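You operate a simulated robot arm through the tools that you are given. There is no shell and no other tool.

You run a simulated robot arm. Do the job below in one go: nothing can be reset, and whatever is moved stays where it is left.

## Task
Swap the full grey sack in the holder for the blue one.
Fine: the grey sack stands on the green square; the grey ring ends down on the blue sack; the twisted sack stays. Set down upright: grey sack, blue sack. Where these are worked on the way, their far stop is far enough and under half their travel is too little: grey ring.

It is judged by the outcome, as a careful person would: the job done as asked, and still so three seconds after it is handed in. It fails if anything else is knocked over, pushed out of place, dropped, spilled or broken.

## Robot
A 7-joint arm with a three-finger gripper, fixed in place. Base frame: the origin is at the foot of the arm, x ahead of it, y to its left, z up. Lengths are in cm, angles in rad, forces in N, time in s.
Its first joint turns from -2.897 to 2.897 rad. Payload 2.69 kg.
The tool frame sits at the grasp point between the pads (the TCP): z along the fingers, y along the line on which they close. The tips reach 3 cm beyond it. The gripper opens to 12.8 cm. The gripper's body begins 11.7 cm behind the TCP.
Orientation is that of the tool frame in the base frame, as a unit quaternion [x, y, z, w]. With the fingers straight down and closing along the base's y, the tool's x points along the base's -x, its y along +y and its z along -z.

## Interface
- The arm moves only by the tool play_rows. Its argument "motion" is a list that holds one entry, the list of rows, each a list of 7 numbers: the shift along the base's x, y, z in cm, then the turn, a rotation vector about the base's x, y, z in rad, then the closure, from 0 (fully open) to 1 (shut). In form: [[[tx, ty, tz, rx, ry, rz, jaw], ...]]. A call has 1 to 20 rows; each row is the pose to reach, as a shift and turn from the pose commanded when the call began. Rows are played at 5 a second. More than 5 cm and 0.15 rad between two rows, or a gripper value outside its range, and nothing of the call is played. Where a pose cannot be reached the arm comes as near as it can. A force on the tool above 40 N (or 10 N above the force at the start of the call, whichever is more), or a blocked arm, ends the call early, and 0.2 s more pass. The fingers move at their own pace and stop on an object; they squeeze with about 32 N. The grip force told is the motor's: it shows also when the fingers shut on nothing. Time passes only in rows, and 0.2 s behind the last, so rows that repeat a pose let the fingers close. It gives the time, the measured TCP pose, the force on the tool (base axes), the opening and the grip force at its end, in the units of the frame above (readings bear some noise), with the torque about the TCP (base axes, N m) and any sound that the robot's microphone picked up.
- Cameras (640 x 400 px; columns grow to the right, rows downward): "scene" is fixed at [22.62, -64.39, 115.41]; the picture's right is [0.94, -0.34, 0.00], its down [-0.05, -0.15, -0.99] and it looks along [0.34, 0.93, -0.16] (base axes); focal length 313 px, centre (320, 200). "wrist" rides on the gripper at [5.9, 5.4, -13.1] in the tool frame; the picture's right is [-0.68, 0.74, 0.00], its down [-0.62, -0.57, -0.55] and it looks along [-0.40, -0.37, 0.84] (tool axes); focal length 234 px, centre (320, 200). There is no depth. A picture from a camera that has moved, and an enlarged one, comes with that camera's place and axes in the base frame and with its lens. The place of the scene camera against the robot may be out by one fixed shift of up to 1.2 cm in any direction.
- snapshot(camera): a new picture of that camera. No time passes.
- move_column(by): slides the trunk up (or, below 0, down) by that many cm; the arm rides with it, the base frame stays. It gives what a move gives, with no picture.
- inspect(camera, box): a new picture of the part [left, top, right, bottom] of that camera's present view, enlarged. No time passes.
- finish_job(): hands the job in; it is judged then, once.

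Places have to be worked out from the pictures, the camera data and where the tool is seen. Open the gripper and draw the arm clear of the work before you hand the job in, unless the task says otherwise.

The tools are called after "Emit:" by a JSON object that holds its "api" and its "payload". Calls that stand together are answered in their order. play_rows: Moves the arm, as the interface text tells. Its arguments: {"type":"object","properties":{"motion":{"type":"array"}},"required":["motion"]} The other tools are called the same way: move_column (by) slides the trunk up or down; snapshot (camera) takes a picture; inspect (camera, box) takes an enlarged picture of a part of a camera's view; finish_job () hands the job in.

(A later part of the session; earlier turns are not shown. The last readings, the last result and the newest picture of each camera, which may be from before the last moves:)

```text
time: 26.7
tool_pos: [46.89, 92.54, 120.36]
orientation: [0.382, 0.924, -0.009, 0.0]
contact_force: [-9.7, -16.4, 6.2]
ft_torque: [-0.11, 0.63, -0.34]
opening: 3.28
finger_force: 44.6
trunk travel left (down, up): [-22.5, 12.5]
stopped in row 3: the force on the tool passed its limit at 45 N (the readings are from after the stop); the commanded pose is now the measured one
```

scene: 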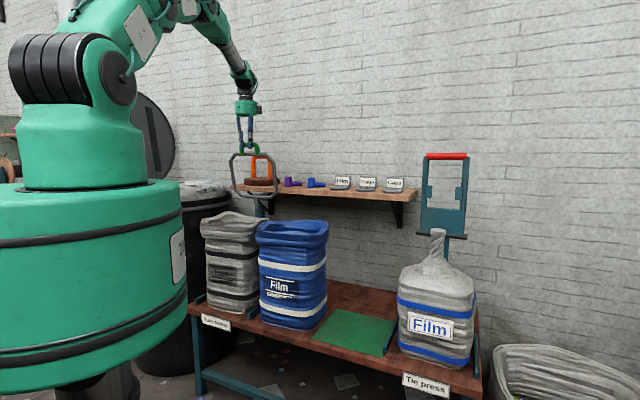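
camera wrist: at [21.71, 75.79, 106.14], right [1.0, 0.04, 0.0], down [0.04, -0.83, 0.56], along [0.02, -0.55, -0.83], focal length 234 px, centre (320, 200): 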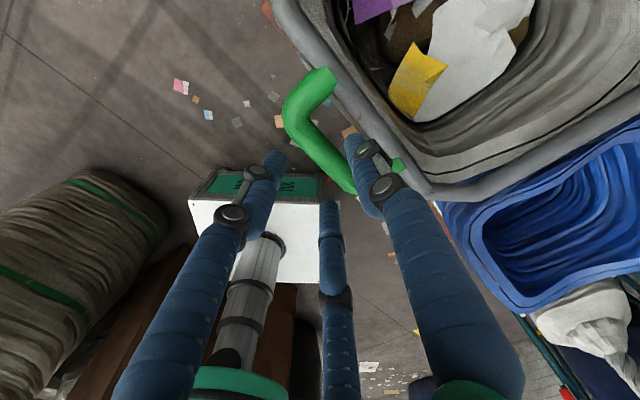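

That's the stop: 45 N at n = 98.6. Now I open only slightly, staying around the bar as a cage, and wait to see whether the ring leans back or forward.

Emit:
{"api": "play_rows", "payload": {"motion": [[[0, 0, 0, 0, 0, 0, 0.7], [0, 0, 0, 0, 0, 0, 0.64], [0, 0, 0, 0, 0, 0, 0.62], [0, 0, 0, 0, 0, 0, 0.62], [0, 0, 0, 0, 0, 0, 0.62]]]}}

Emit:
{"api": "inspect", "payload": {"camera": "wrist", "box": [230, 80, 390, 230]}}

Emit:
{"api": "inspect", "payload": {"camera": "scene", "box": [220, 110, 300, 230]}}

```text
time: 27.9
tool_pos: [47.01, 92.66, 120.02]
orientation: [0.382, 0.924, -0.01, -0.001]
contact_force: [1.2, 0.8, 0.8]
ft_torque: [-0.01, 0.01, 0.02]
opening: 4.84
finger_force: 0.1
trunk travel left (down, up): [-22.5, 12.5]
```

```text
2.67 times, centred on (310, 155) of wrist
camera zoom: at [46.67, 100.75, 133.0], right [1.0, 0.04, -0.01], down [0.04, -0.83, 0.56], along [0.02, -0.56, -0.83], focal length 624 px, centre (347, 320)
```

zoom: 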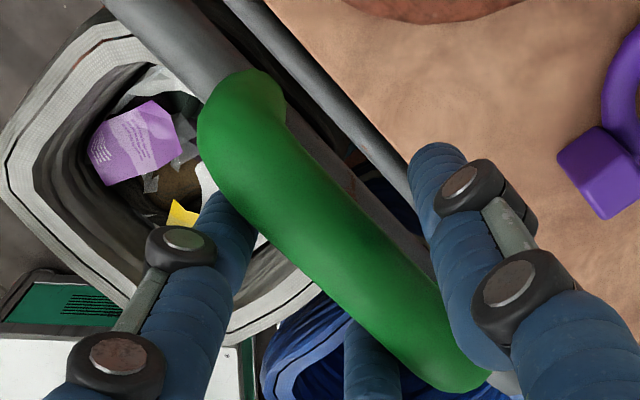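

```text
3.33 times, centred on (260, 170) of scene
camera zoom: at [22.62, -64.39, 115.41], right [0.94, -0.34, 0.0], down [-0.05, -0.15, -0.99], along [0.34, 0.93, -0.16], focal length 1045 px, centre (520, 300)
```

zoom: 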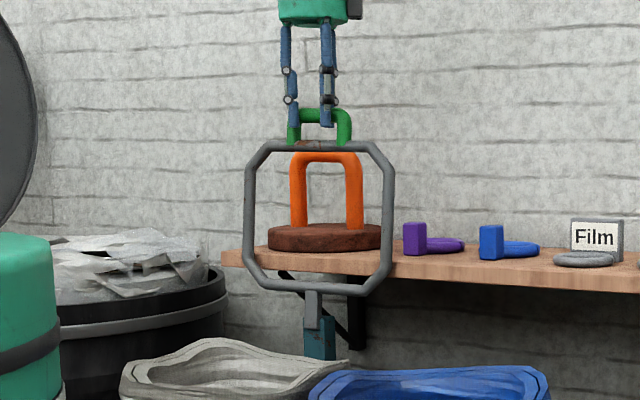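

Forces are zero. I wait a further second in the cage and compare.

Emit:
{"api": "play_rows", "payload": {"motion": [[[0, 0, 0, 0, 0, 0, 0.6], [0, 0, 0, 0, 0, 0, 0.58], [0, 0, 0, 0, 0, 0, 0.58], [0, 0, 0, 0, 0, 0, 0.58], [0, 0, 0, 0, 0, 0, 0.58], [0, 0, 0, 0, 0, 0, 0.58], [0, 0, 0, 0, 0, 0, 0.58], [0, 0, 0, 0, 0, 0, 0.58]]]}}

Emit:
{"api": "inspect", "payload": {"camera": "wrist", "box": [230, 80, 390, 230]}}

Emit:
{"api": "inspect", "payload": {"camera": "scene", "box": [220, 110, 300, 230]}}

```text
time: 29.7
tool_pos: [46.95, 92.78, 120.2]
orientation: [0.382, 0.924, -0.009, -0.001]
contact_force: [0.2, 0.6, 0.2]
ft_torque: [-0.01, -0.02, -0.01]
opening: 5.36
finger_force: 0.1
trunk travel left (down, up): [-22.5, 12.5]
```

```text
2.67 times, centred on (310, 155) of wrist
camera zoom: at [46.67, 100.75, 133.01], right [1.0, 0.04, -0.01], down [0.04, -0.83, 0.56], along [0.02, -0.56, -0.83], focal length 624 px, centre (347, 320)
```

zoom: 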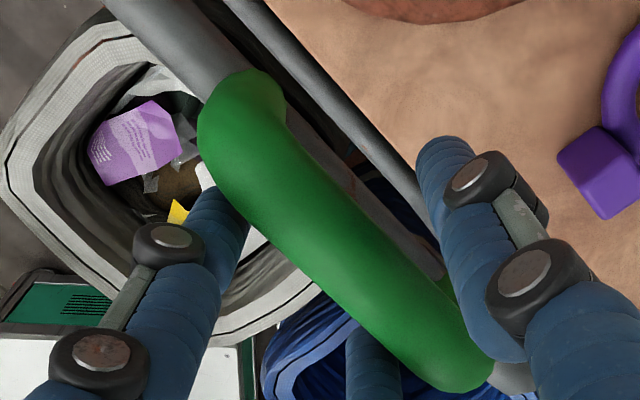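

```text
3.33 times, centred on (260, 170) of scene
camera zoom: at [22.62, -64.39, 115.41], right [0.94, -0.34, 0.0], down [-0.05, -0.15, -0.99], along [0.34, 0.93, -0.16], focal length 1045 px, centre (520, 300)
```

zoom: 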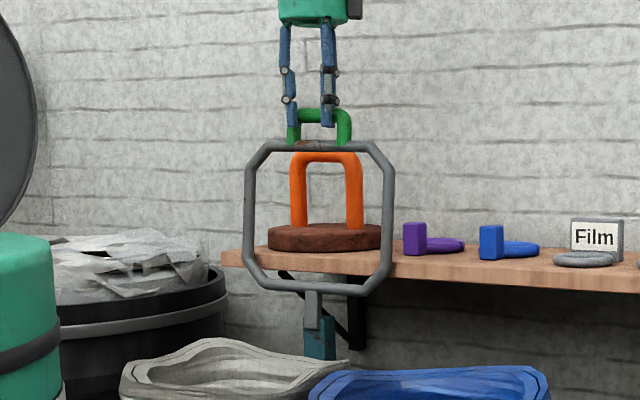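

The ring stands free at its stop with the fingers clear of the bar. I lift straight up and wait there to see whether it stays.

Emit:
{"api": "play_rows", "payload": {"motion": [[[0, 0, 1.5, 0, 0, 0, 0.58], [0, 0, 3, 0, 0, 0, 0.58], [0, 0, 5, 0, 0, 0, 0.58], [0, 0, 8, 0, 0, 0, 0.58], [0, 0, 8, 0, 0, 0, 0.58], [0, 0, 8, 0, 0, 0, 0.58], [0, 0, 8, 0, 0, 0, 0.58], [0, 0, 8, 0, 0, 0, 0.58], [0, 0, 8, 0, 0, 0, 0.58], [0, 0, 8, 0, 0, 0, 0.58], [0, 0, 8, 0, 0, 0, 0.58]]]}}

Emit:
{"api": "inspect", "payload": {"camera": "scene", "box": [220, 110, 300, 230]}}

Emit:
{"api": "snapshot", "payload": {"camera": "wrist"}}

```text
time: 32.1
tool_pos: [46.84, 92.35, 128.06]
orientation: [0.382, 0.924, -0.009, 0.0]
contact_force: [-0.7, -0.3, -0.9]
ft_torque: [-0.01, 0.02, 0.01]
opening: 5.38
finger_force: 0.0
out of reach, approached as far as the arm can: row 4, 5, 6, 7, 8, 9, 10, 11
trunk travel left (down, up): [-22.5, 12.5]
```

```text
3.33 times, centred on (260, 170) of scene
camera zoom: at [22.62, -64.39, 115.41], right [0.94, -0.34, 0.0], down [-0.05, -0.15, -0.99], along [0.34, 0.93, -0.16], focal length 1045 px, centre (520, 300)
```

zoom: 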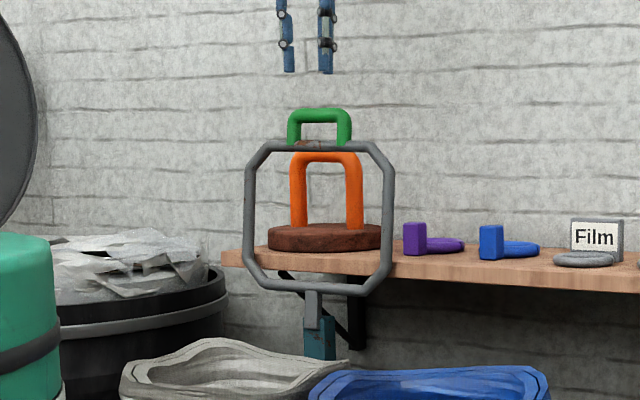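

```text
taken
camera wrist: at [46.47, 100.41, 140.92], right [1.0, 0.04, -0.01], down [0.04, -0.83, 0.56], along [0.02, -0.56, -0.83], focal length 234 px, centre (320, 200)
```

wrist: 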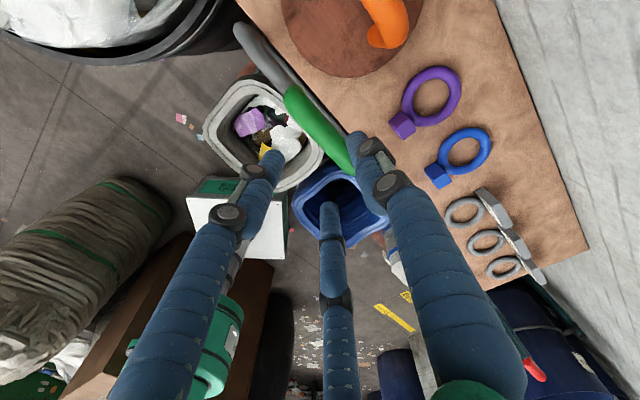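

The ring has stood by itself for over two seconds with the fingers 5 cm clear. The earlier fall may have come from my quick retreat near the reach limit, so now I retreat slowly at constant height and check.

Emit:
{"api": "play_rows", "payload": {"motion": [[[-0.5, -0.5, 0, 0, 0, 0, 0.58], [-1, -1, 0, 0, 0, 0, 0.58], [-1.5, -1.5, 0, 0, 0, 0, 0.58], [-2, -2, 0, 0, 0, 0, 0.58], [-2.5, -2.5, 0, 0, 0, 0, 0.58], [-3.2, -3.2, 0, 0, 0, 0, 0.58], [-4, -4, 0, 0, 0, 0, 0.58]]]}}

Emit:
{"api": "inspect", "payload": {"camera": "scene", "box": [220, 110, 300, 230]}}

```text
time: 33.7
tool_pos: [42.67, 88.12, 128.0]
orientation: [0.381, 0.924, -0.009, 0.0]
contact_force: [-0.5, -0.1, -1.0]
ft_torque: [0.04, 0.01, -0.04]
opening: 5.36
finger_force: 0.1
trunk travel left (down, up): [-22.5, 12.5]
```

```text
3.33 times, centred on (260, 170) of scene
camera zoom: at [22.62, -64.39, 115.41], right [0.94, -0.34, 0.0], down [-0.05, -0.15, -0.99], along [0.34, 0.93, -0.16], focal length 1045 px, centre (520, 300)
```

zoom: 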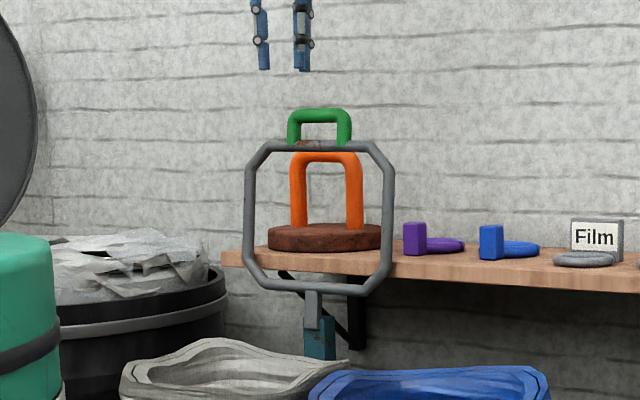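

The ring stays up. I keep retreating at this height.

Emit:
{"api": "play_rows", "payload": {"motion": [[[-1, -1, 0, 0, 0, 0, 0.58], [-2.5, -2.5, 0, 0, 0, 0, 0.58], [-4, -4, 0, 0, 0, 0, 0.58], [-5.5, -5.5, 0, 0, 0, 0, 0.58], [-7, -7, 0, 0, 0, 0, 0.58], [-8.5, -8.5, 0, 0, 0, 0, 0.58], [-10, -10, 0, 0, 0, 0, 0.58]]]}}

Emit:
{"api": "inspect", "payload": {"camera": "scene", "box": [200, 100, 310, 240]}}

Emit:
{"api": "snapshot", "payload": {"camera": "wrist"}}

```text
time: 35.3
tool_pos: [32.8, 78.41, 128.12]
orientation: [0.381, 0.925, -0.01, 0.0]
contact_force: [-0.1, -0.2, -0.1]
ft_torque: [0.02, 0.02, 0.01]
opening: 5.35
finger_force: 0.2
trunk travel left (down, up): [-22.5, 12.5]
```

```text
2.86 times, centred on (255, 170) of scene
camera zoom: at [22.62, -64.39, 115.41], right [0.94, -0.34, 0.0], down [-0.05, -0.15, -0.99], along [0.34, 0.93, -0.16], focal length 895 px, centre (506, 286)
```

zoom: 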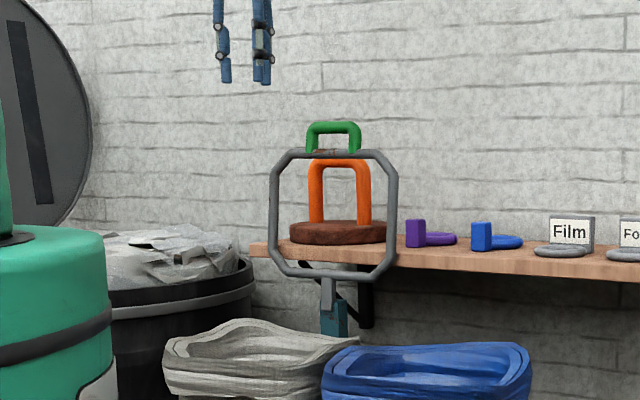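

```text
taken
camera wrist: at [32.53, 86.4, 140.95], right [1.0, 0.04, -0.01], down [0.04, -0.83, 0.56], along [0.02, -0.56, -0.83], focal length 234 px, centre (320, 200)
```

wrist: 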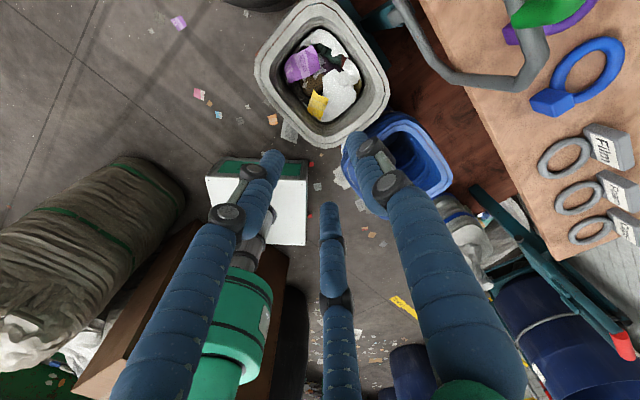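

The ring is stable at its stop. Now I look closely at the grey sack's rim and contents for a grip.

Emit:
{"api": "inspect", "payload": {"camera": "wrist", "box": [240, 0, 400, 160]}}

Emit:
{"api": "inspect", "payload": {"camera": "scene", "box": [185, 200, 345, 340]}}

```text
2.50 times, centred on (320, 80) of wrist
camera zoom: at [32.53, 86.4, 140.95], right [1.0, 0.04, -0.01], down [0.04, -0.83, 0.56], along [0.02, -0.56, -0.83], focal length 585 px, centre (320, 500)
```

zoom: 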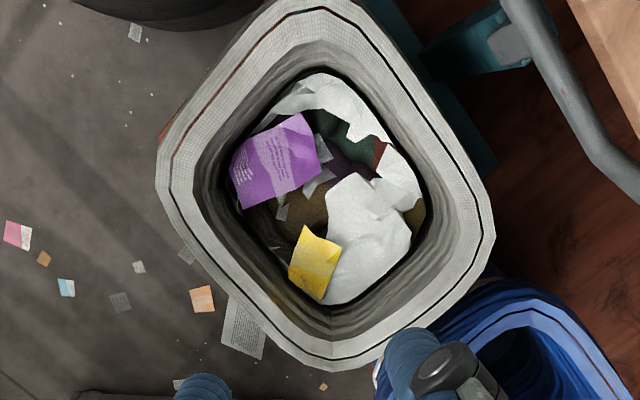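

```text
2.86 times, centred on (265, 270) of scene
camera zoom: at [22.62, -64.39, 115.41], right [0.94, -0.34, 0.0], down [-0.05, -0.15, -0.99], along [0.34, 0.93, -0.16], focal length 895 px, centre (477, 0)
```

zoom: 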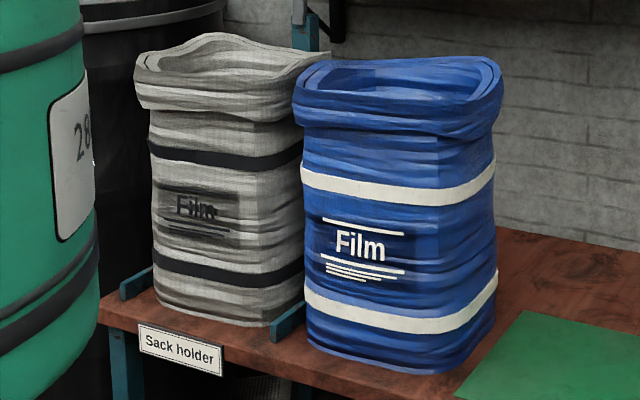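

The rim's near edge runs from about n = 67.9 (outer) to 72–73 (inner), sack centred near n = 79.4, t = -32. I go to a point above the near rim with wide jaws for a closer look.

Emit:
{"api": "play_rows", "payload": {"motion": [[[-1.5, -1.5, -4, 0, 0, 0, 0.4], [-3, -3, -8, 0, 0, 0, 0.2], [-4.5, -4.5, -12, 0, 0, 0, 0.18], [-6, -6, -16, 0, 0, 0, 0.18], [-6.8, -7, -20, 0, 0, 0, 0.18], [-6.8, -7, -24, 0, 0, 0, 0.18], [-6.8, -7, -28, 0, 0, 0, 0.18]]]}}

Emit:
{"api": "snapshot", "payload": {"camera": "wrist"}}

Emit:
{"api": "inspect", "payload": {"camera": "scene", "box": [180, 130, 290, 240]}}

```text
time: 36.9
tool_pos: [25.97, 71.55, 100.17]
orientation: [0.382, 0.924, -0.009, 0.0]
contact_force: [0.6, -0.6, 0.4]
ft_torque: [-0.01, 0.02, 0.02]
opening: 10.49
finger_force: 0.1
trunk travel left (down, up): [-22.5, 12.5]
```

```text
taken
camera wrist: at [25.69, 79.53, 112.97], right [1.0, 0.04, -0.01], down [0.04, -0.83, 0.56], along [0.02, -0.56, -0.83], focal length 234 px, centre (320, 200)
```

wrist: 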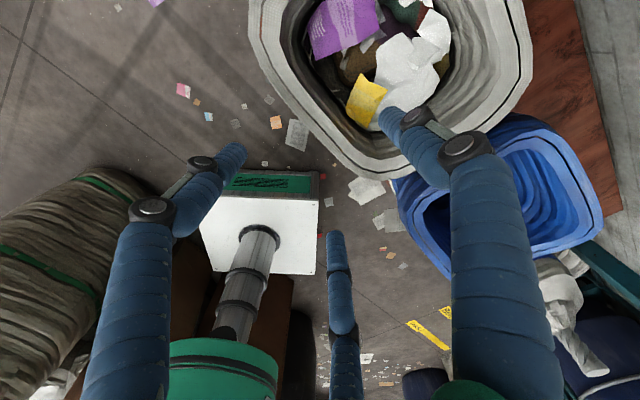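

```text
3.64 times, centred on (235, 185) of scene
camera zoom: at [22.62, -64.39, 115.41], right [0.94, -0.34, 0.0], down [-0.05, -0.15, -0.99], along [0.34, 0.93, -0.16], focal length 1140 px, centre (629, 254)
```

zoom: 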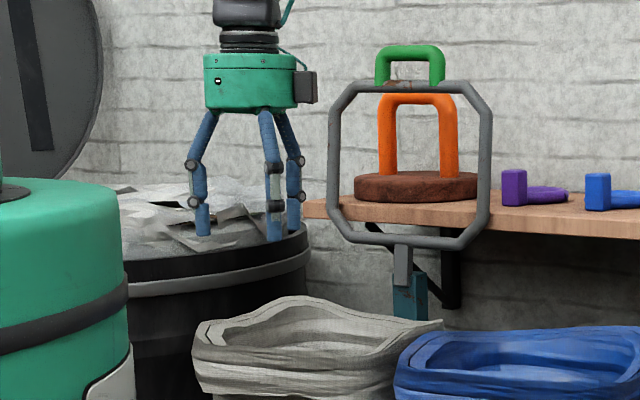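

The tool axis lies over the near rim band at its middle. I enlarge the wrist view to judge the band's thickness.

Emit:
{"api": "inspect", "payload": {"camera": "wrist", "box": [240, 40, 430, 190]}}

Emit:
{"api": "inspect", "payload": {"camera": "scene", "box": [190, 200, 270, 250]}}

```text
2.67 times, centred on (335, 115) of wrist
camera zoom: at [25.69, 79.53, 112.97], right [1.0, 0.04, -0.01], down [0.04, -0.83, 0.56], along [0.02, -0.56, -0.83], focal length 624 px, centre (280, 427)
```

zoom: 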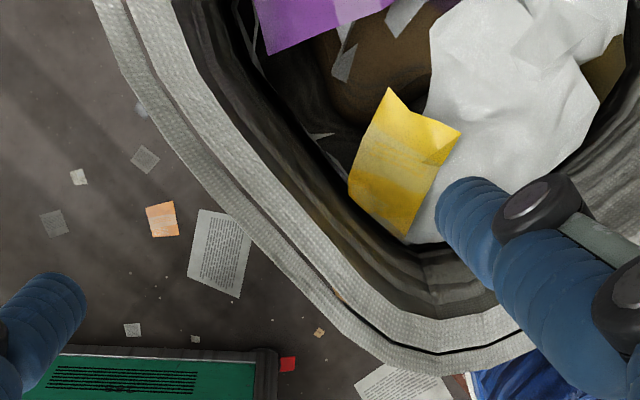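

```text
8.00 times, centred on (230, 225) of scene
camera zoom: at [22.62, -64.39, 115.41], right [0.94, -0.34, 0.0], down [-0.05, -0.15, -0.99], along [0.34, 0.93, -0.16], focal length 2507 px, centre (1040, 0)
```

zoom: 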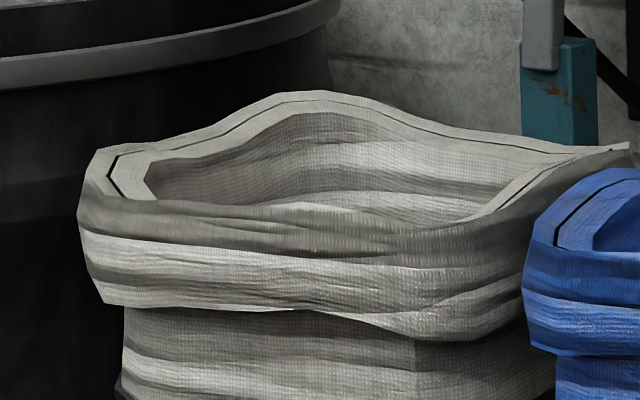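

The near wall band spans about n = 67.3–70.3 with its top near z = 83.5. I lower with the single finger inside and the two outside, to about 2 cm of overlap above the tool point.

Emit:
{"api": "play_rows", "payload": {"motion": [[[-0.3, -0.3, -4, 0, 0, 0, 0.18], [-0.3, -0.3, -8, 0, 0, 0, 0.18], [-0.3, -0.3, -12, 0, 0, 0, 0.18], [-0.3, -0.3, -15, 0, 0, 0, 0.18], [-0.3, -0.3, -17, 0, 0, 0, 0.18], [-0.3, -0.3, -18.7, 0, 0, 0, 0.18], [-0.3, -0.3, -18.7, 0, 0, 0, 0.18]]]}}

Emit:
{"api": "snapshot", "payload": {"camera": "wrist"}}

Emit:
{"api": "inspect", "payload": {"camera": "scene", "box": [180, 150, 290, 250]}}

```text
time: 38.5
tool_pos: [25.57, 70.87, 81.24]
orientation: [0.382, 0.924, -0.01, 0.0]
contact_force: [-0.3, -0.3, 3.8]
ft_torque: [0.2, -0.16, -0.1]
opening: 10.62
finger_force: 0.7
trunk travel left (down, up): [-22.5, 12.5]
```

```text
taken
camera wrist: at [25.36, 79.02, 94.15], right [1.0, 0.04, -0.01], down [0.04, -0.83, 0.56], along [0.02, -0.56, -0.83], focal length 234 px, centre (320, 200)
```

wrist: 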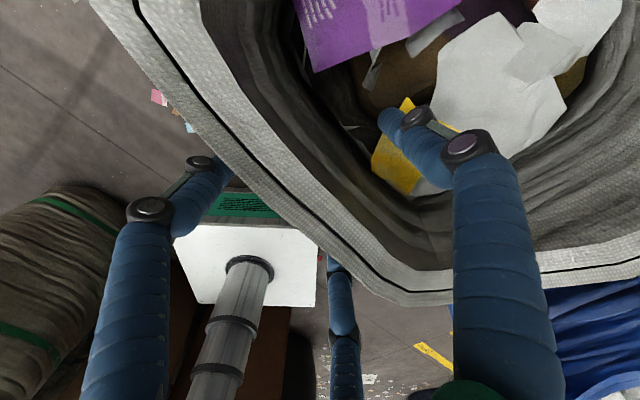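

```text
4.00 times, centred on (235, 200) of scene
camera zoom: at [22.62, -64.39, 115.41], right [0.94, -0.34, 0.0], down [-0.05, -0.15, -0.99], along [0.34, 0.93, -0.16], focal length 1254 px, centre (660, 200)
```

zoom: 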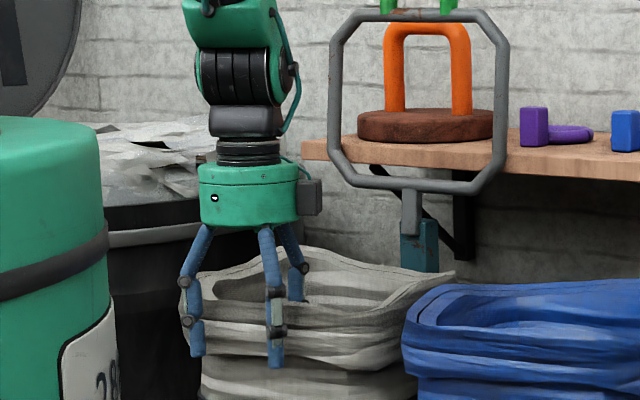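

A light 3.8 N touch suggests the inner fingertip just meets the contents; I raise 0.7 cm and close on the wall.

Emit:
{"api": "play_rows", "payload": {"motion": [[[0, 0, 0.7, 0, 0, 0, 0.18], [0, 0, 0.7, 0, 0, 0, 0.4], [0, 0, 0.7, 0, 0, 0, 0.6], [0, 0, 0.7, 0, 0, 0, 0.75], [0, 0, 0.7, 0, 0, 0, 1], [0, 0, 0.7, 0, 0, 0, 1], [0, 0, 0.7, 0, 0, 0, 1]]]}}

Emit:
{"api": "snapshot", "payload": {"camera": "wrist"}}

Emit:
{"api": "inspect", "payload": {"camera": "scene", "box": [180, 150, 290, 250]}}

```text
time: 40.1
tool_pos: [25.74, 71.04, 81.95]
orientation: [0.381, 0.924, -0.008, 0.0]
contact_force: [5.1, 1.6, 2.9]
ft_torque: [1.9, -2.49, -0.7]
opening: 3.24
finger_force: 32.1
trunk travel left (down, up): [-22.5, 12.5]
```

```text
taken
camera wrist: at [25.35, 79.05, 94.91], right [1.0, 0.04, -0.01], down [0.04, -0.83, 0.56], along [0.02, -0.56, -0.83], focal length 234 px, centre (320, 200)
```

wrist: 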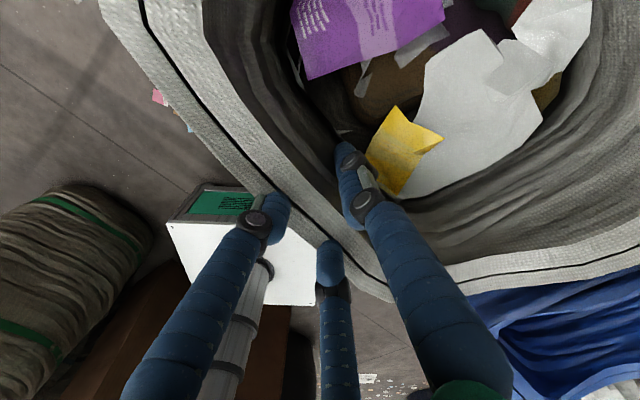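

```text
4.00 times, centred on (235, 200) of scene
camera zoom: at [22.62, -64.39, 115.41], right [0.94, -0.34, 0.0], down [-0.05, -0.15, -0.99], along [0.34, 0.93, -0.16], focal length 1254 px, centre (660, 200)
```

zoom: 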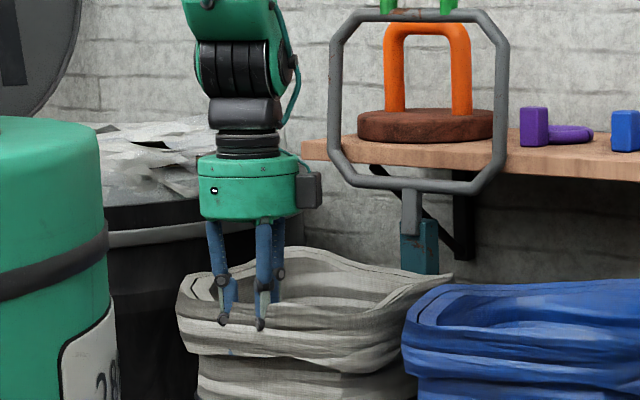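

Gripped with opening 3.2 cm on the wall. I test-lift by 1 cm to read the weight and see whether it tilts.

Emit:
{"api": "play_rows", "payload": {"motion": [[[0, 0, 0.3, 0, 0, 0, 1], [0, 0, 0.6, 0, 0, 0, 1], [0, 0, 1.0, 0, 0, 0, 1], [0, 0, 1.0, 0, 0, 0, 1], [0, 0, 1.0, 0, 0, 0, 1]]]}}

Emit:
{"api": "snapshot", "payload": {"camera": "wrist"}}

Emit:
{"api": "inspect", "payload": {"camera": "scene", "box": [180, 180, 320, 340]}}

```text
time: 41.3
tool_pos: [25.68, 70.95, 82.93]
orientation: [0.381, 0.925, -0.01, 0.0]
contact_force: [2.0, 2.2, -4.5]
ft_torque: [0.53, -0.93, 0.17]
opening: 2.93
finger_force: 31.9
trunk travel left (down, up): [-22.5, 12.5]
```

```text
taken
camera wrist: at [25.43, 79.05, 95.85], right [1.0, 0.04, -0.01], down [0.04, -0.83, 0.56], along [0.02, -0.56, -0.83], focal length 234 px, centre (320, 200)
```

wrist: 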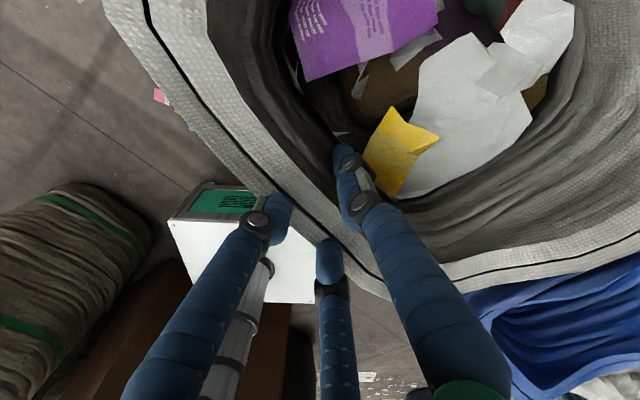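

```text
2.50 times, centred on (250, 260) of scene
camera zoom: at [22.62, -64.39, 115.41], right [0.94, -0.34, 0.0], down [-0.05, -0.15, -0.99], along [0.34, 0.93, -0.16], focal length 783 px, centre (495, 50)
```

zoom: 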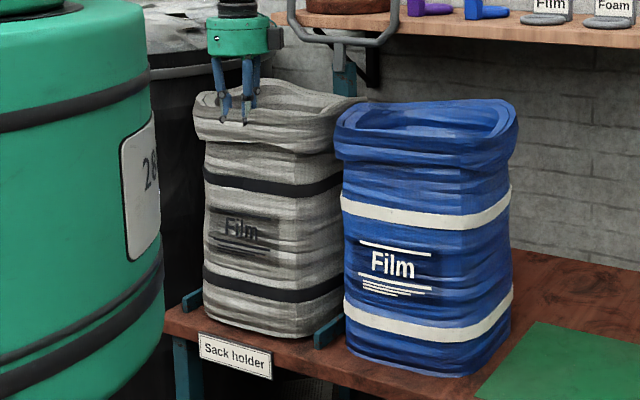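

The load is only 4.5 N so far, so the near side is starting to lift or the grip is settling. I lift a further 2 cm slowly.

Emit:
{"api": "play_rows", "payload": {"motion": [[[0, 0, 0.5, 0, 0, 0, 1], [0, 0, 1.0, 0, 0, 0, 1], [0, 0, 1.5, 0, 0, 0, 1], [0, 0, 2.0, 0, 0, 0, 1], [0, 0, 2.0, 0, 0, 0, 1]]]}}

Emit:
{"api": "inspect", "payload": {"camera": "wrist", "box": [220, 100, 420, 300]}}

Emit:
{"api": "inspect", "payload": {"camera": "scene", "box": [180, 180, 320, 340]}}

```text
time: 42.5
tool_pos: [25.66, 71.02, 84.96]
orientation: [0.381, 0.925, -0.01, 0.0]
contact_force: [-2.3, 0.6, -0.3]
ft_torque: [0.04, 0.15, 0.17]
opening: 2.45
finger_force: 31.9
trunk travel left (down, up): [-22.5, 12.5]
```

```text
2.00 times, centred on (320, 200) of wrist
camera zoom: at [25.42, 79.01, 97.86], right [1.0, 0.04, -0.01], down [0.04, -0.83, 0.56], along [0.02, -0.56, -0.83], focal length 468 px, centre (320, 200)
```

zoom: 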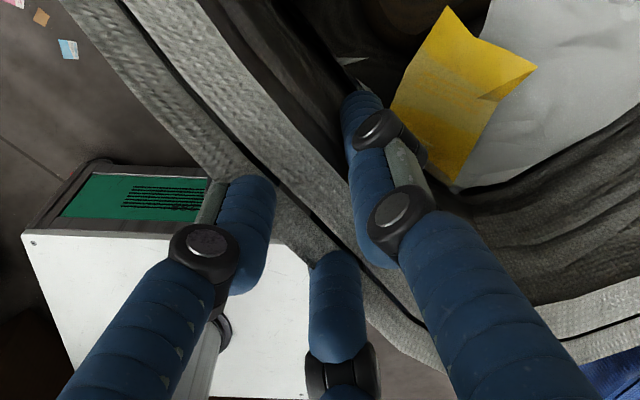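

```text
2.50 times, centred on (250, 260) of scene
camera zoom: at [22.62, -64.39, 115.41], right [0.94, -0.34, 0.0], down [-0.05, -0.15, -0.99], along [0.34, 0.93, -0.16], focal length 783 px, centre (495, 50)
```

zoom: 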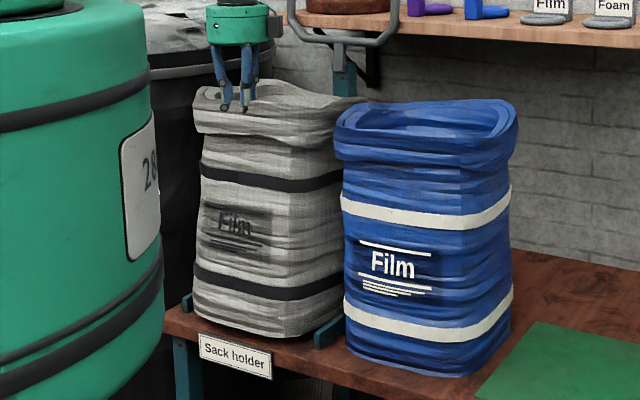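

The fingers are slipping up the wall and the sack's foot has shifted a little. I look at its base before doing anything else.

Emit:
{"api": "inspect", "payload": {"camera": "scene", "box": [180, 270, 280, 340]}}

Emit:
{"api": "inspect", "payload": {"camera": "scene", "box": [185, 195, 285, 265]}}

Emit:
{"api": "snapshot", "payload": {"camera": "wrist"}}

```text
5.71 times, centred on (230, 305) of scene
camera zoom: at [22.62, -64.39, 115.41], right [0.94, -0.34, 0.0], down [-0.05, -0.15, -0.99], along [0.34, 0.93, -0.16], focal length 1791 px, centre (834, -400)
```

zoom: 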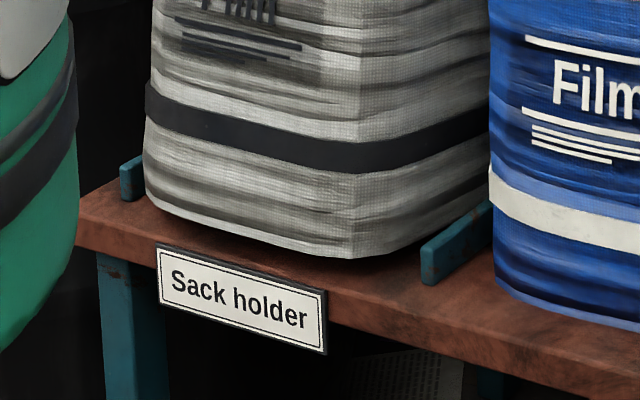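

```text
5.71 times, centred on (235, 230) of scene
camera zoom: at [22.62, -64.39, 115.41], right [0.94, -0.34, 0.0], down [-0.05, -0.15, -0.99], along [0.34, 0.93, -0.16], focal length 1791 px, centre (806, 29)
```

zoom: 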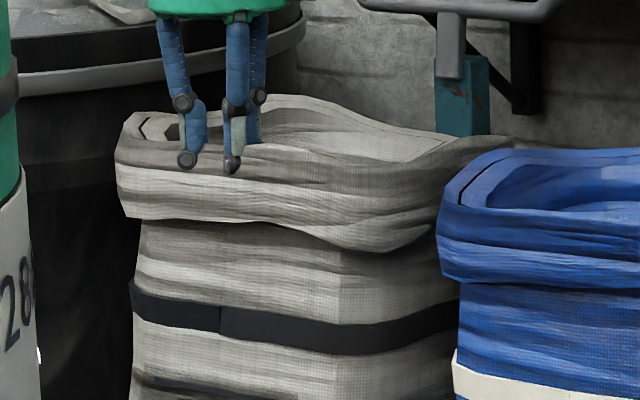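

```text
taken
camera wrist: at [25.42, 79.01, 97.86], right [1.0, 0.04, -0.01], down [0.04, -0.83, 0.56], along [0.02, -0.56, -0.83], focal length 234 px, centre (320, 200)
```

wrist: 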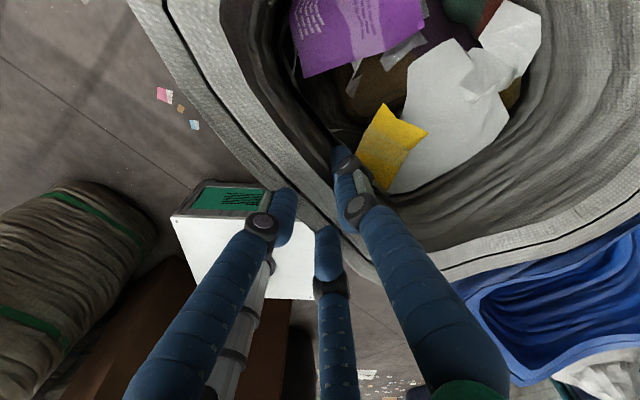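

The near side is lifted about 2 cm with the foot swung toward the robot, and the load reads nearly nothing, so the sack must be light. I lift 2 cm more to see whether it comes up fully.

Emit:
{"api": "play_rows", "payload": {"motion": [[[0, 0, 0.5, 0, 0, 0, 1], [0, 0, 1.0, 0, 0, 0, 1], [0, 0, 1.0, 0, 0, 0, 1]]]}}

Emit:
{"api": "inspect", "payload": {"camera": "scene", "box": [180, 180, 320, 340]}}

Emit:
{"api": "snapshot", "payload": {"camera": "wrist"}}

```text
time: 43.3
tool_pos: [25.64, 70.92, 85.98]
orientation: [0.382, 0.924, -0.009, 0.0]
contact_force: [-0.4, 0.4, -10.2]
ft_torque: [-0.61, 0.6, -0.01]
opening: 2.48
finger_force: 31.7
trunk travel left (down, up): [-22.5, 12.5]
```

```text
2.50 times, centred on (250, 260) of scene
camera zoom: at [22.62, -64.39, 115.41], right [0.94, -0.34, 0.0], down [-0.05, -0.15, -0.99], along [0.34, 0.93, -0.16], focal length 783 px, centre (495, 50)
```

zoom: 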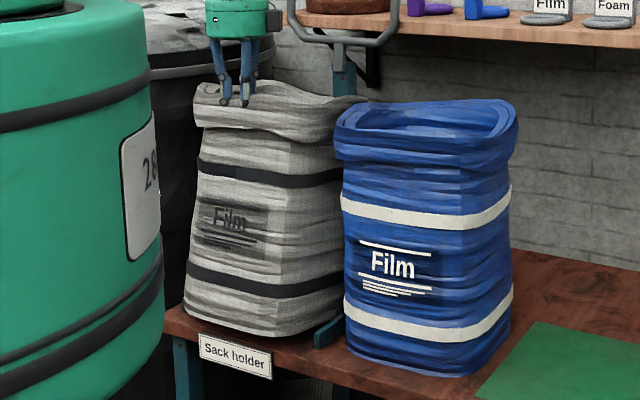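

```text
taken
camera wrist: at [25.4, 78.99, 98.83], right [1.0, 0.04, -0.01], down [0.04, -0.83, 0.56], along [0.02, -0.56, -0.83], focal length 234 px, centre (320, 200)
```

wrist: 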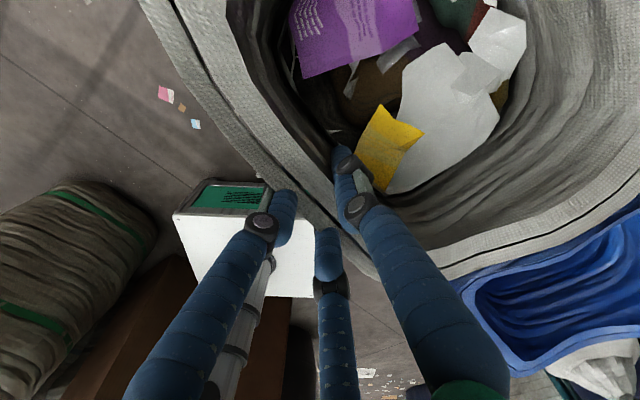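

The sack tilted because its near wall leans: fingers flush with the wall force the tilt. I turn the tool about the bench direction so the fingertips point a little toward the wall, which should bring the sack upright, then continue lifting.

Emit:
{"api": "play_rows", "payload": {"motion": [[[0, 0, 0.2, 0.03, -0.03, 0, 1], [0, 0, 0.4, 0.06, -0.06, 0, 1], [0, 0, 0.6, 0.09, -0.09, 0, 1], [0, 0, 0.8, 0.11, -0.11, 0, 1], [0, 0, 0.8, 0.11, -0.11, 0, 1]]]}}

Emit:
{"api": "inspect", "payload": {"camera": "scene", "box": [180, 180, 320, 340]}}

Emit:
{"api": "snapshot", "payload": {"camera": "wrist"}}

```text
time: 44.5
tool_pos: [25.67, 70.97, 86.8]
orientation: [0.381, 0.922, 0.062, 0.029]
contact_force: [0.1, -0.2, -9.3]
ft_torque: [-0.67, 0.66, 0.01]
opening: 2.47
finger_force: 31.8
trunk travel left (down, up): [-22.5, 12.5]
```

```text
2.50 times, centred on (250, 260) of scene
camera zoom: at [22.62, -64.39, 115.41], right [0.94, -0.34, 0.0], down [-0.05, -0.15, -0.99], along [0.34, 0.93, -0.16], focal length 783 px, centre (495, 50)
```

zoom: 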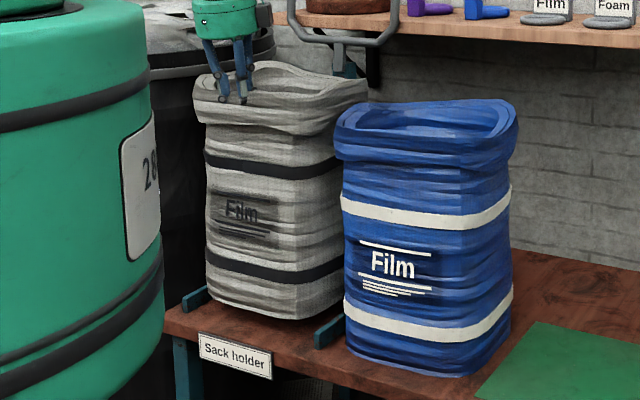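

```text
taken
camera wrist: at [23.84, 77.57, 100.35], right [0.99, 0.04, 0.11], down [-0.02, -0.88, 0.47], along [0.11, -0.47, -0.88], focal length 234 px, centre (320, 200)
```

wrist: 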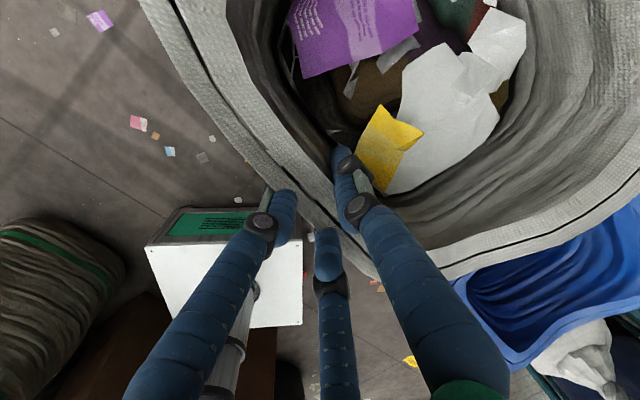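

The sack is off the bench, upright, weighing about 9 N and steady in the grip. I draw it 4 cm toward the robot (clear of the ring) and start lifting straight up so it can pass over the blue sack.

Emit:
{"api": "play_rows", "payload": {"motion": [[[-0.5, -0.5, 1, 0, 0, 0, 1], [-1.4, -1.4, 2, 0, 0, 0, 1], [-2.3, -2.3, 3.5, 0, 0, 0, 1], [-2.8, -2.8, 5.5, 0, 0, 0, 1], [-2.8, -2.8, 8, 0, 0, 0, 1], [-2.8, -2.8, 11, 0, 0, 0, 1], [-2.8, -2.8, 14, 0, 0, 0, 1], [-2.8, -2.8, 17, 0, 0, 0, 1], [-2.8, -2.8, 19, 0, 0, 0, 1], [-2.8, -2.8, 20, 0, 0, 0, 1]]]}}

Emit:
{"api": "snapshot", "payload": {"camera": "scene"}}

Emit:
{"api": "snapshot", "payload": {"camera": "wrist"}}

```text
time: 46.7
tool_pos: [22.83, 68.06, 106.75]
orientation: [0.381, 0.922, 0.062, 0.029]
contact_force: [0.9, -0.8, -9.2]
ft_torque: [-0.23, 0.36, 0.0]
opening: 2.48
finger_force: 31.9
trunk travel left (down, up): [-22.5, 12.5]
```

```text
taken
```

scene: 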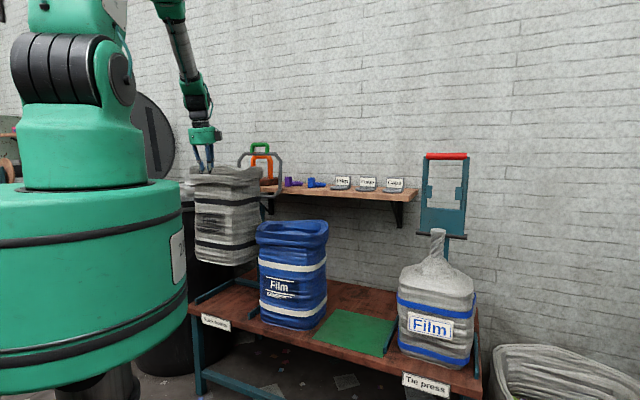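

```text
taken
camera wrist: at [21.1, 74.79, 120.38], right [0.99, 0.04, 0.11], down [-0.01, -0.88, 0.47], along [0.11, -0.47, -0.88], focal length 234 px, centre (320, 200)
```

wrist: 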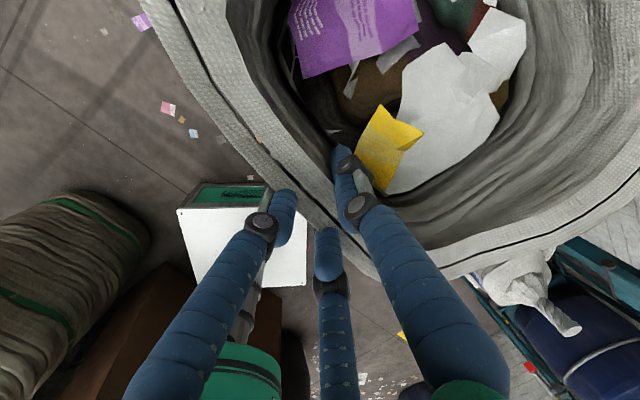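

The lift is clean and the grip steady. I raise another 27 cm.

Emit:
{"api": "play_rows", "payload": {"motion": [[[0, 0, 1.5, 0, 0, 0, 1], [0, 0, 4, 0, 0, 0, 1], [0, 0, 7, 0, 0, 0, 1], [0, 0, 10, 0, 0, 0, 1], [0, 0, 13, 0, 0, 0, 1], [0, 0, 16, 0, 0, 0, 1], [0, 0, 19, 0, 0, 0, 1], [0, 0, 22, 0, 0, 0, 1], [0, 0, 25, 0, 0, 0, 1], [0, 0, 27, 0, 0, 0, 1], [0, 0, 28, 0, 0, 0, 1]]]}}

Emit:
{"api": "snapshot", "payload": {"camera": "scene"}}

```text
time: 49.3
tool_pos: [23.4, 67.64, 129.63]
orientation: [0.385, 0.922, 0.026, 0.035]
contact_force: [0.8, 2.0, -9.8]
ft_torque: [-0.4, 0.63, 0.04]
opening: 2.46
finger_force: 32.3
trunk travel left (down, up): [-22.5, 12.5]
stopped in row 11: the arm was blocked; the commanded pose is now the measured one
```

```text
taken
```

scene: 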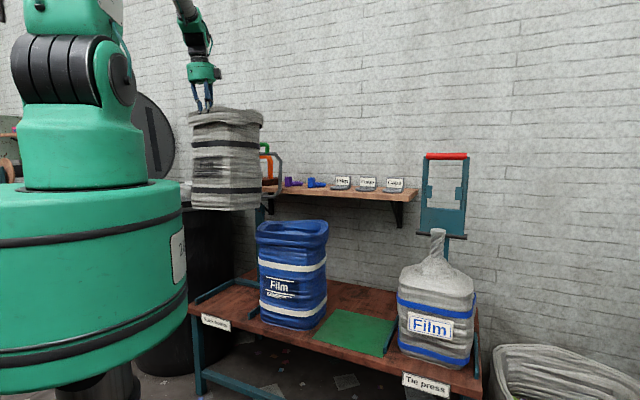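

The arm reached a joint limit at z = 129.6; the sack's foot is about level with the blue rim. I raise the trunk by 9 cm for clearance instead.

Emit:
{"api": "move_column", "payload": {"by": 9}}

Emit:
{"api": "snapshot", "payload": {"camera": "scene"}}

Emit:
{"api": "snapshot", "payload": {"camera": "wrist"}}

```text
time: 50.5
tool_pos: [23.44, 67.45, 138.91]
orientation: [0.385, 0.922, 0.027, 0.035]
contact_force: [0.4, 0.1, -9.8]
ft_torque: [-0.09, 0.34, 0.03]
opening: 2.47
finger_force: 31.9
trunk travel left (down, up): [-31.5, 3.5]
```

```text
taken
```

scene: 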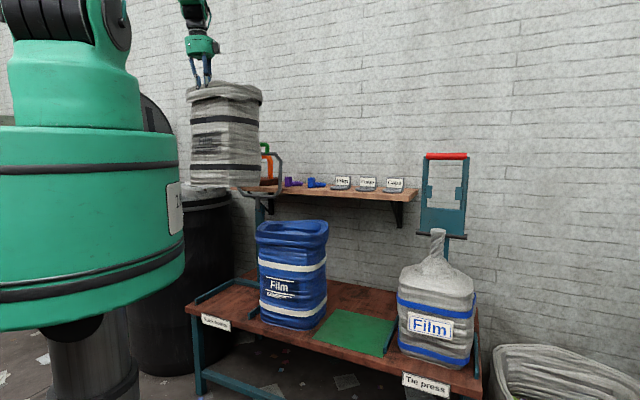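

```text
taken
camera wrist: at [21.96, 75.04, 152.02], right [1.0, 0.04, 0.09], down [-0.01, -0.85, 0.53], along [0.09, -0.53, -0.84], focal length 234 px, centre (320, 200)
```

wrist: 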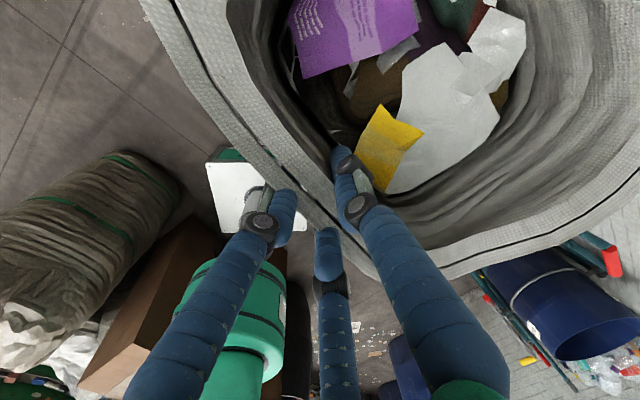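

The sack hangs well above the blue one. Before traversing, I measure the green square in the scene view.

Emit:
{"api": "inspect", "payload": {"camera": "scene", "box": [290, 280, 420, 370]}}

Emit:
{"api": "inspect", "payload": {"camera": "scene", "box": [180, 250, 340, 350]}}

```text
4.44 times, centred on (355, 325) of scene
camera zoom: at [22.62, -64.39, 115.41], right [0.94, -0.34, 0.0], down [-0.05, -0.15, -0.99], along [0.34, 0.93, -0.16], focal length 1393 px, centre (164, -356)
```

zoom: 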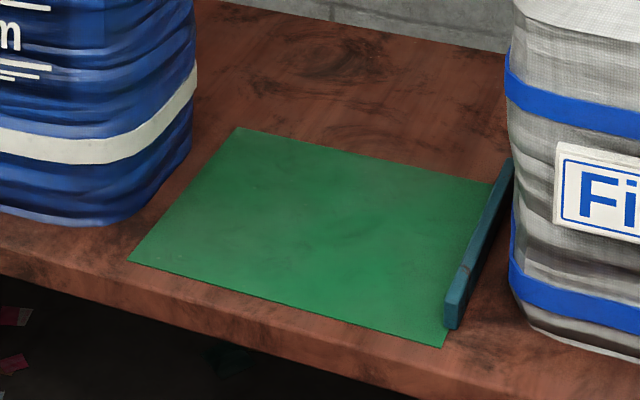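

```text
4.00 times, centred on (260, 300) of scene
camera zoom: at [22.62, -64.39, 115.41], right [0.94, -0.34, 0.0], down [-0.05, -0.15, -0.99], along [0.34, 0.93, -0.16], focal length 1254 px, centre (560, -200)
```

zoom: 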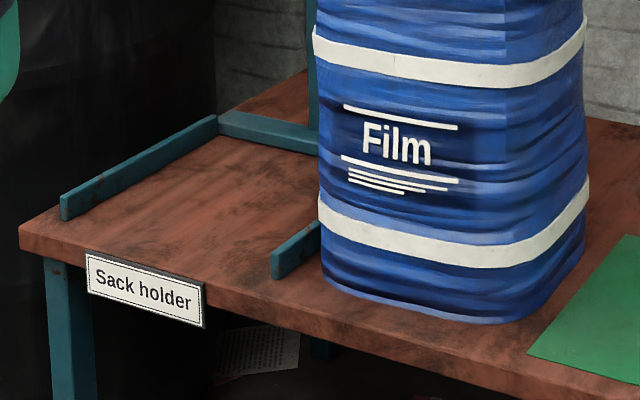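

Bench top works out at z ≈ 45.5, so the green square is centred near n = 79, t = 26–27, and the blue sack stands near t = 0. I raise the trunk its last 3.5 cm to regain arm freedom.

Emit:
{"api": "move_column", "payload": {"by": 3.4}}

Emit:
{"api": "play_rows", "payload": {"motion": [[[0.5, -0.5, -1, 0.017, -0.004, 0, 1], [1.5, -1.5, -2, 0.034, -0.008, 0, 1], [3.5, -3.2, -3, 0.05, -0.012, 0, 1], [6, -5.5, -4, 0.069, -0.015, 0, 1], [8.7, -7.8, -4, 0.069, -0.015, 0, 1], [11.4, -10.1, -4, 0.069, -0.015, 0, 1], [14.1, -12.4, -4, 0.069, -0.015, 0, 1]]]}}

Emit:
{"api": "snapshot", "payload": {"camera": "scene"}}

```text
time: 51.3
tool_pos: [23.48, 67.5, 142.38]
orientation: [0.385, 0.922, 0.027, 0.035]
contact_force: [-1.1, 0.4, -9.2]
ft_torque: [-0.55, 0.71, 0.0]
opening: 2.48
finger_force: 31.7
trunk travel left (down, up): [-34.9, 0.1]
```

```text
time: 52.9
tool_pos: [37.47, 55.05, 139.23]
orientation: [0.385, 0.92, 0.067, 0.027]
contact_force: [0.4, 0.2, -9.5]
ft_torque: [-0.7, 0.71, 0.0]
opening: 2.48
finger_force: 32.2
trunk travel left (down, up): [-34.9, 0.1]
```

```text
taken
```

scene: 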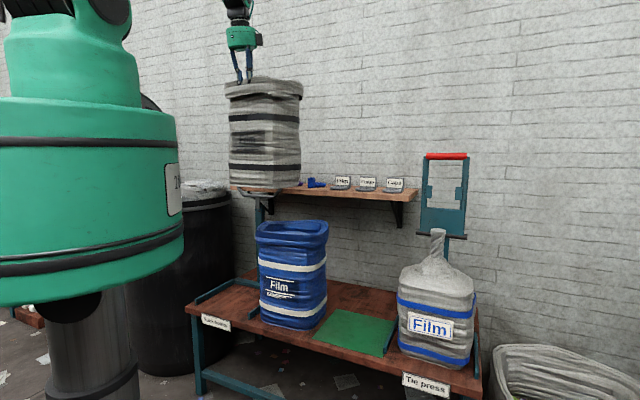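

Clearance over the blue sack is good. I carry it on to above the green square.

Emit:
{"api": "play_rows", "payload": {"motion": [[[2, -1.8, 0, 0, 0, 0, 1], [5, -4.4, 0, 0, 0, 0, 1], [8, -7.1, 0, 0, 0, 0, 1], [11, -9.8, 0, 0, 0, 0, 1], [14, -12.4, 0, 0, 0, 0, 1], [17, -15.1, 0, 0, 0, 0, 1], [20, -17.7, 0, 0, 0, 0, 1], [23, -20.4, 0, 0, 0, 0, 1], [26, -23, 0, 0, 0, 0, 1], [28.5, -25.3, 0, 0, 0, 0, 1], [29.9, -26.5, 0, 0, 0, 0, 1]]]}}

Emit:
{"api": "snapshot", "payload": {"camera": "scene"}}

Emit:
{"api": "snapshot", "payload": {"camera": "wrist"}}

```text
time: 55.3
tool_pos: [67.49, 28.64, 139.0]
orientation: [0.385, 0.92, 0.067, 0.027]
contact_force: [-0.1, 0.7, -8.6]
ft_torque: [-0.71, 0.7, -0.01]
opening: 2.49
finger_force: 32.0
trunk travel left (down, up): [-34.9, 0.1]
```

```text
taken
```

scene: 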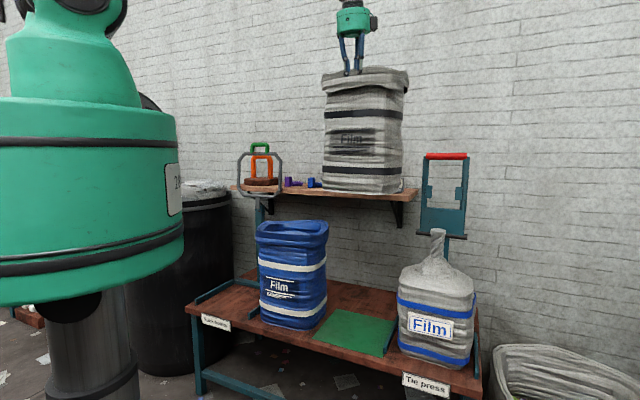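

```text
taken
camera wrist: at [65.77, 35.03, 152.62], right [0.99, 0.03, 0.1], down [-0.02, -0.89, 0.46], along [0.11, -0.46, -0.88], focal length 234 px, centre (320, 200)
```

wrist: 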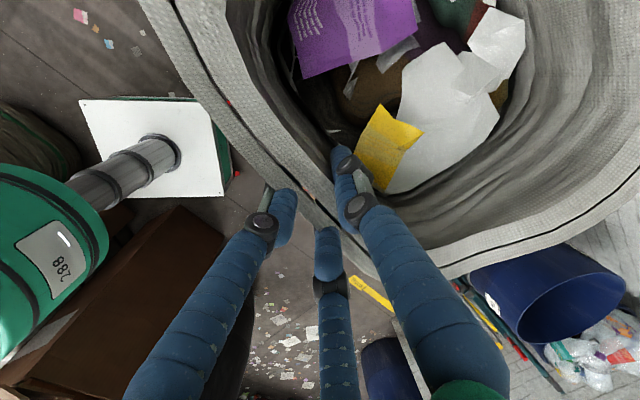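

Projection of the sack's base matches the intended spot above the green square. I lower it in stages.

Emit:
{"api": "play_rows", "payload": {"motion": [[[0, 0, -2, 0, 0, 0, 1], [0, 0, -5, 0, 0, 0, 1], [0, 0, -8.5, 0, 0, 0, 1], [0, 0, -12, 0, 0, 0, 1], [0, 0, -15.5, 0, 0, 0, 1], [0, 0, -19, 0, 0, 0, 1], [0, 0, -22.5, 0, 0, 0, 1], [0, 0, -26, 0, 0, 0, 1], [0, 0, -29.5, 0, 0, 0, 1], [0, 0, -33, 0, 0, 0, 1], [0, 0, -35, 0, 0, 0, 1]]]}}

Emit:
{"api": "snapshot", "payload": {"camera": "scene"}}

Emit:
{"api": "snapshot", "payload": {"camera": "wrist"}}

```text
time: 57.7
tool_pos: [67.5, 28.78, 104.19]
orientation: [0.385, 0.92, 0.068, 0.028]
contact_force: [1.2, -0.1, -10.2]
ft_torque: [-0.69, 0.62, -0.03]
opening: 2.46
finger_force: 31.5
trunk travel left (down, up): [-34.9, 0.1]
```

```text
taken
```

scene: 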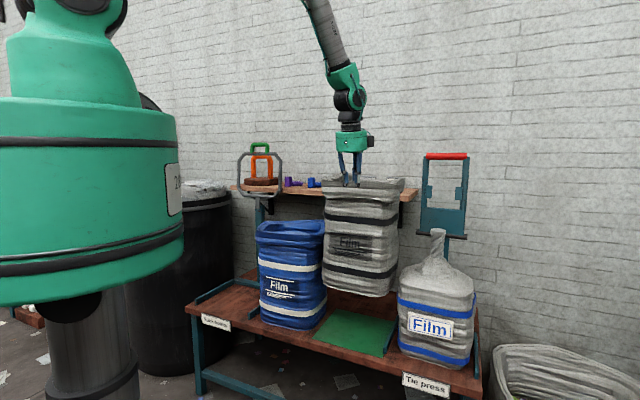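

```text
taken
camera wrist: at [65.84, 35.26, 117.79], right [0.99, 0.03, 0.11], down [-0.02, -0.89, 0.46], along [0.11, -0.46, -0.88], focal length 234 px, centre (320, 200)
```

wrist: 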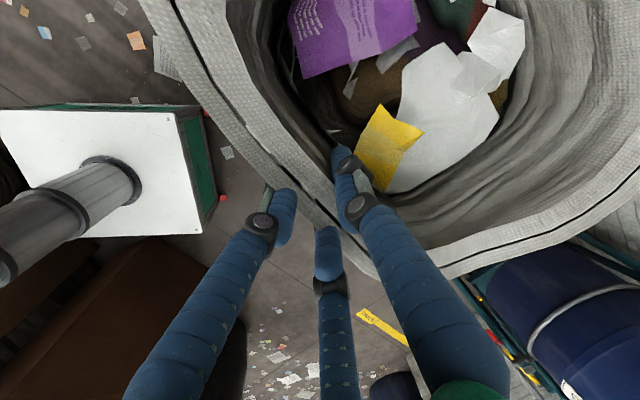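

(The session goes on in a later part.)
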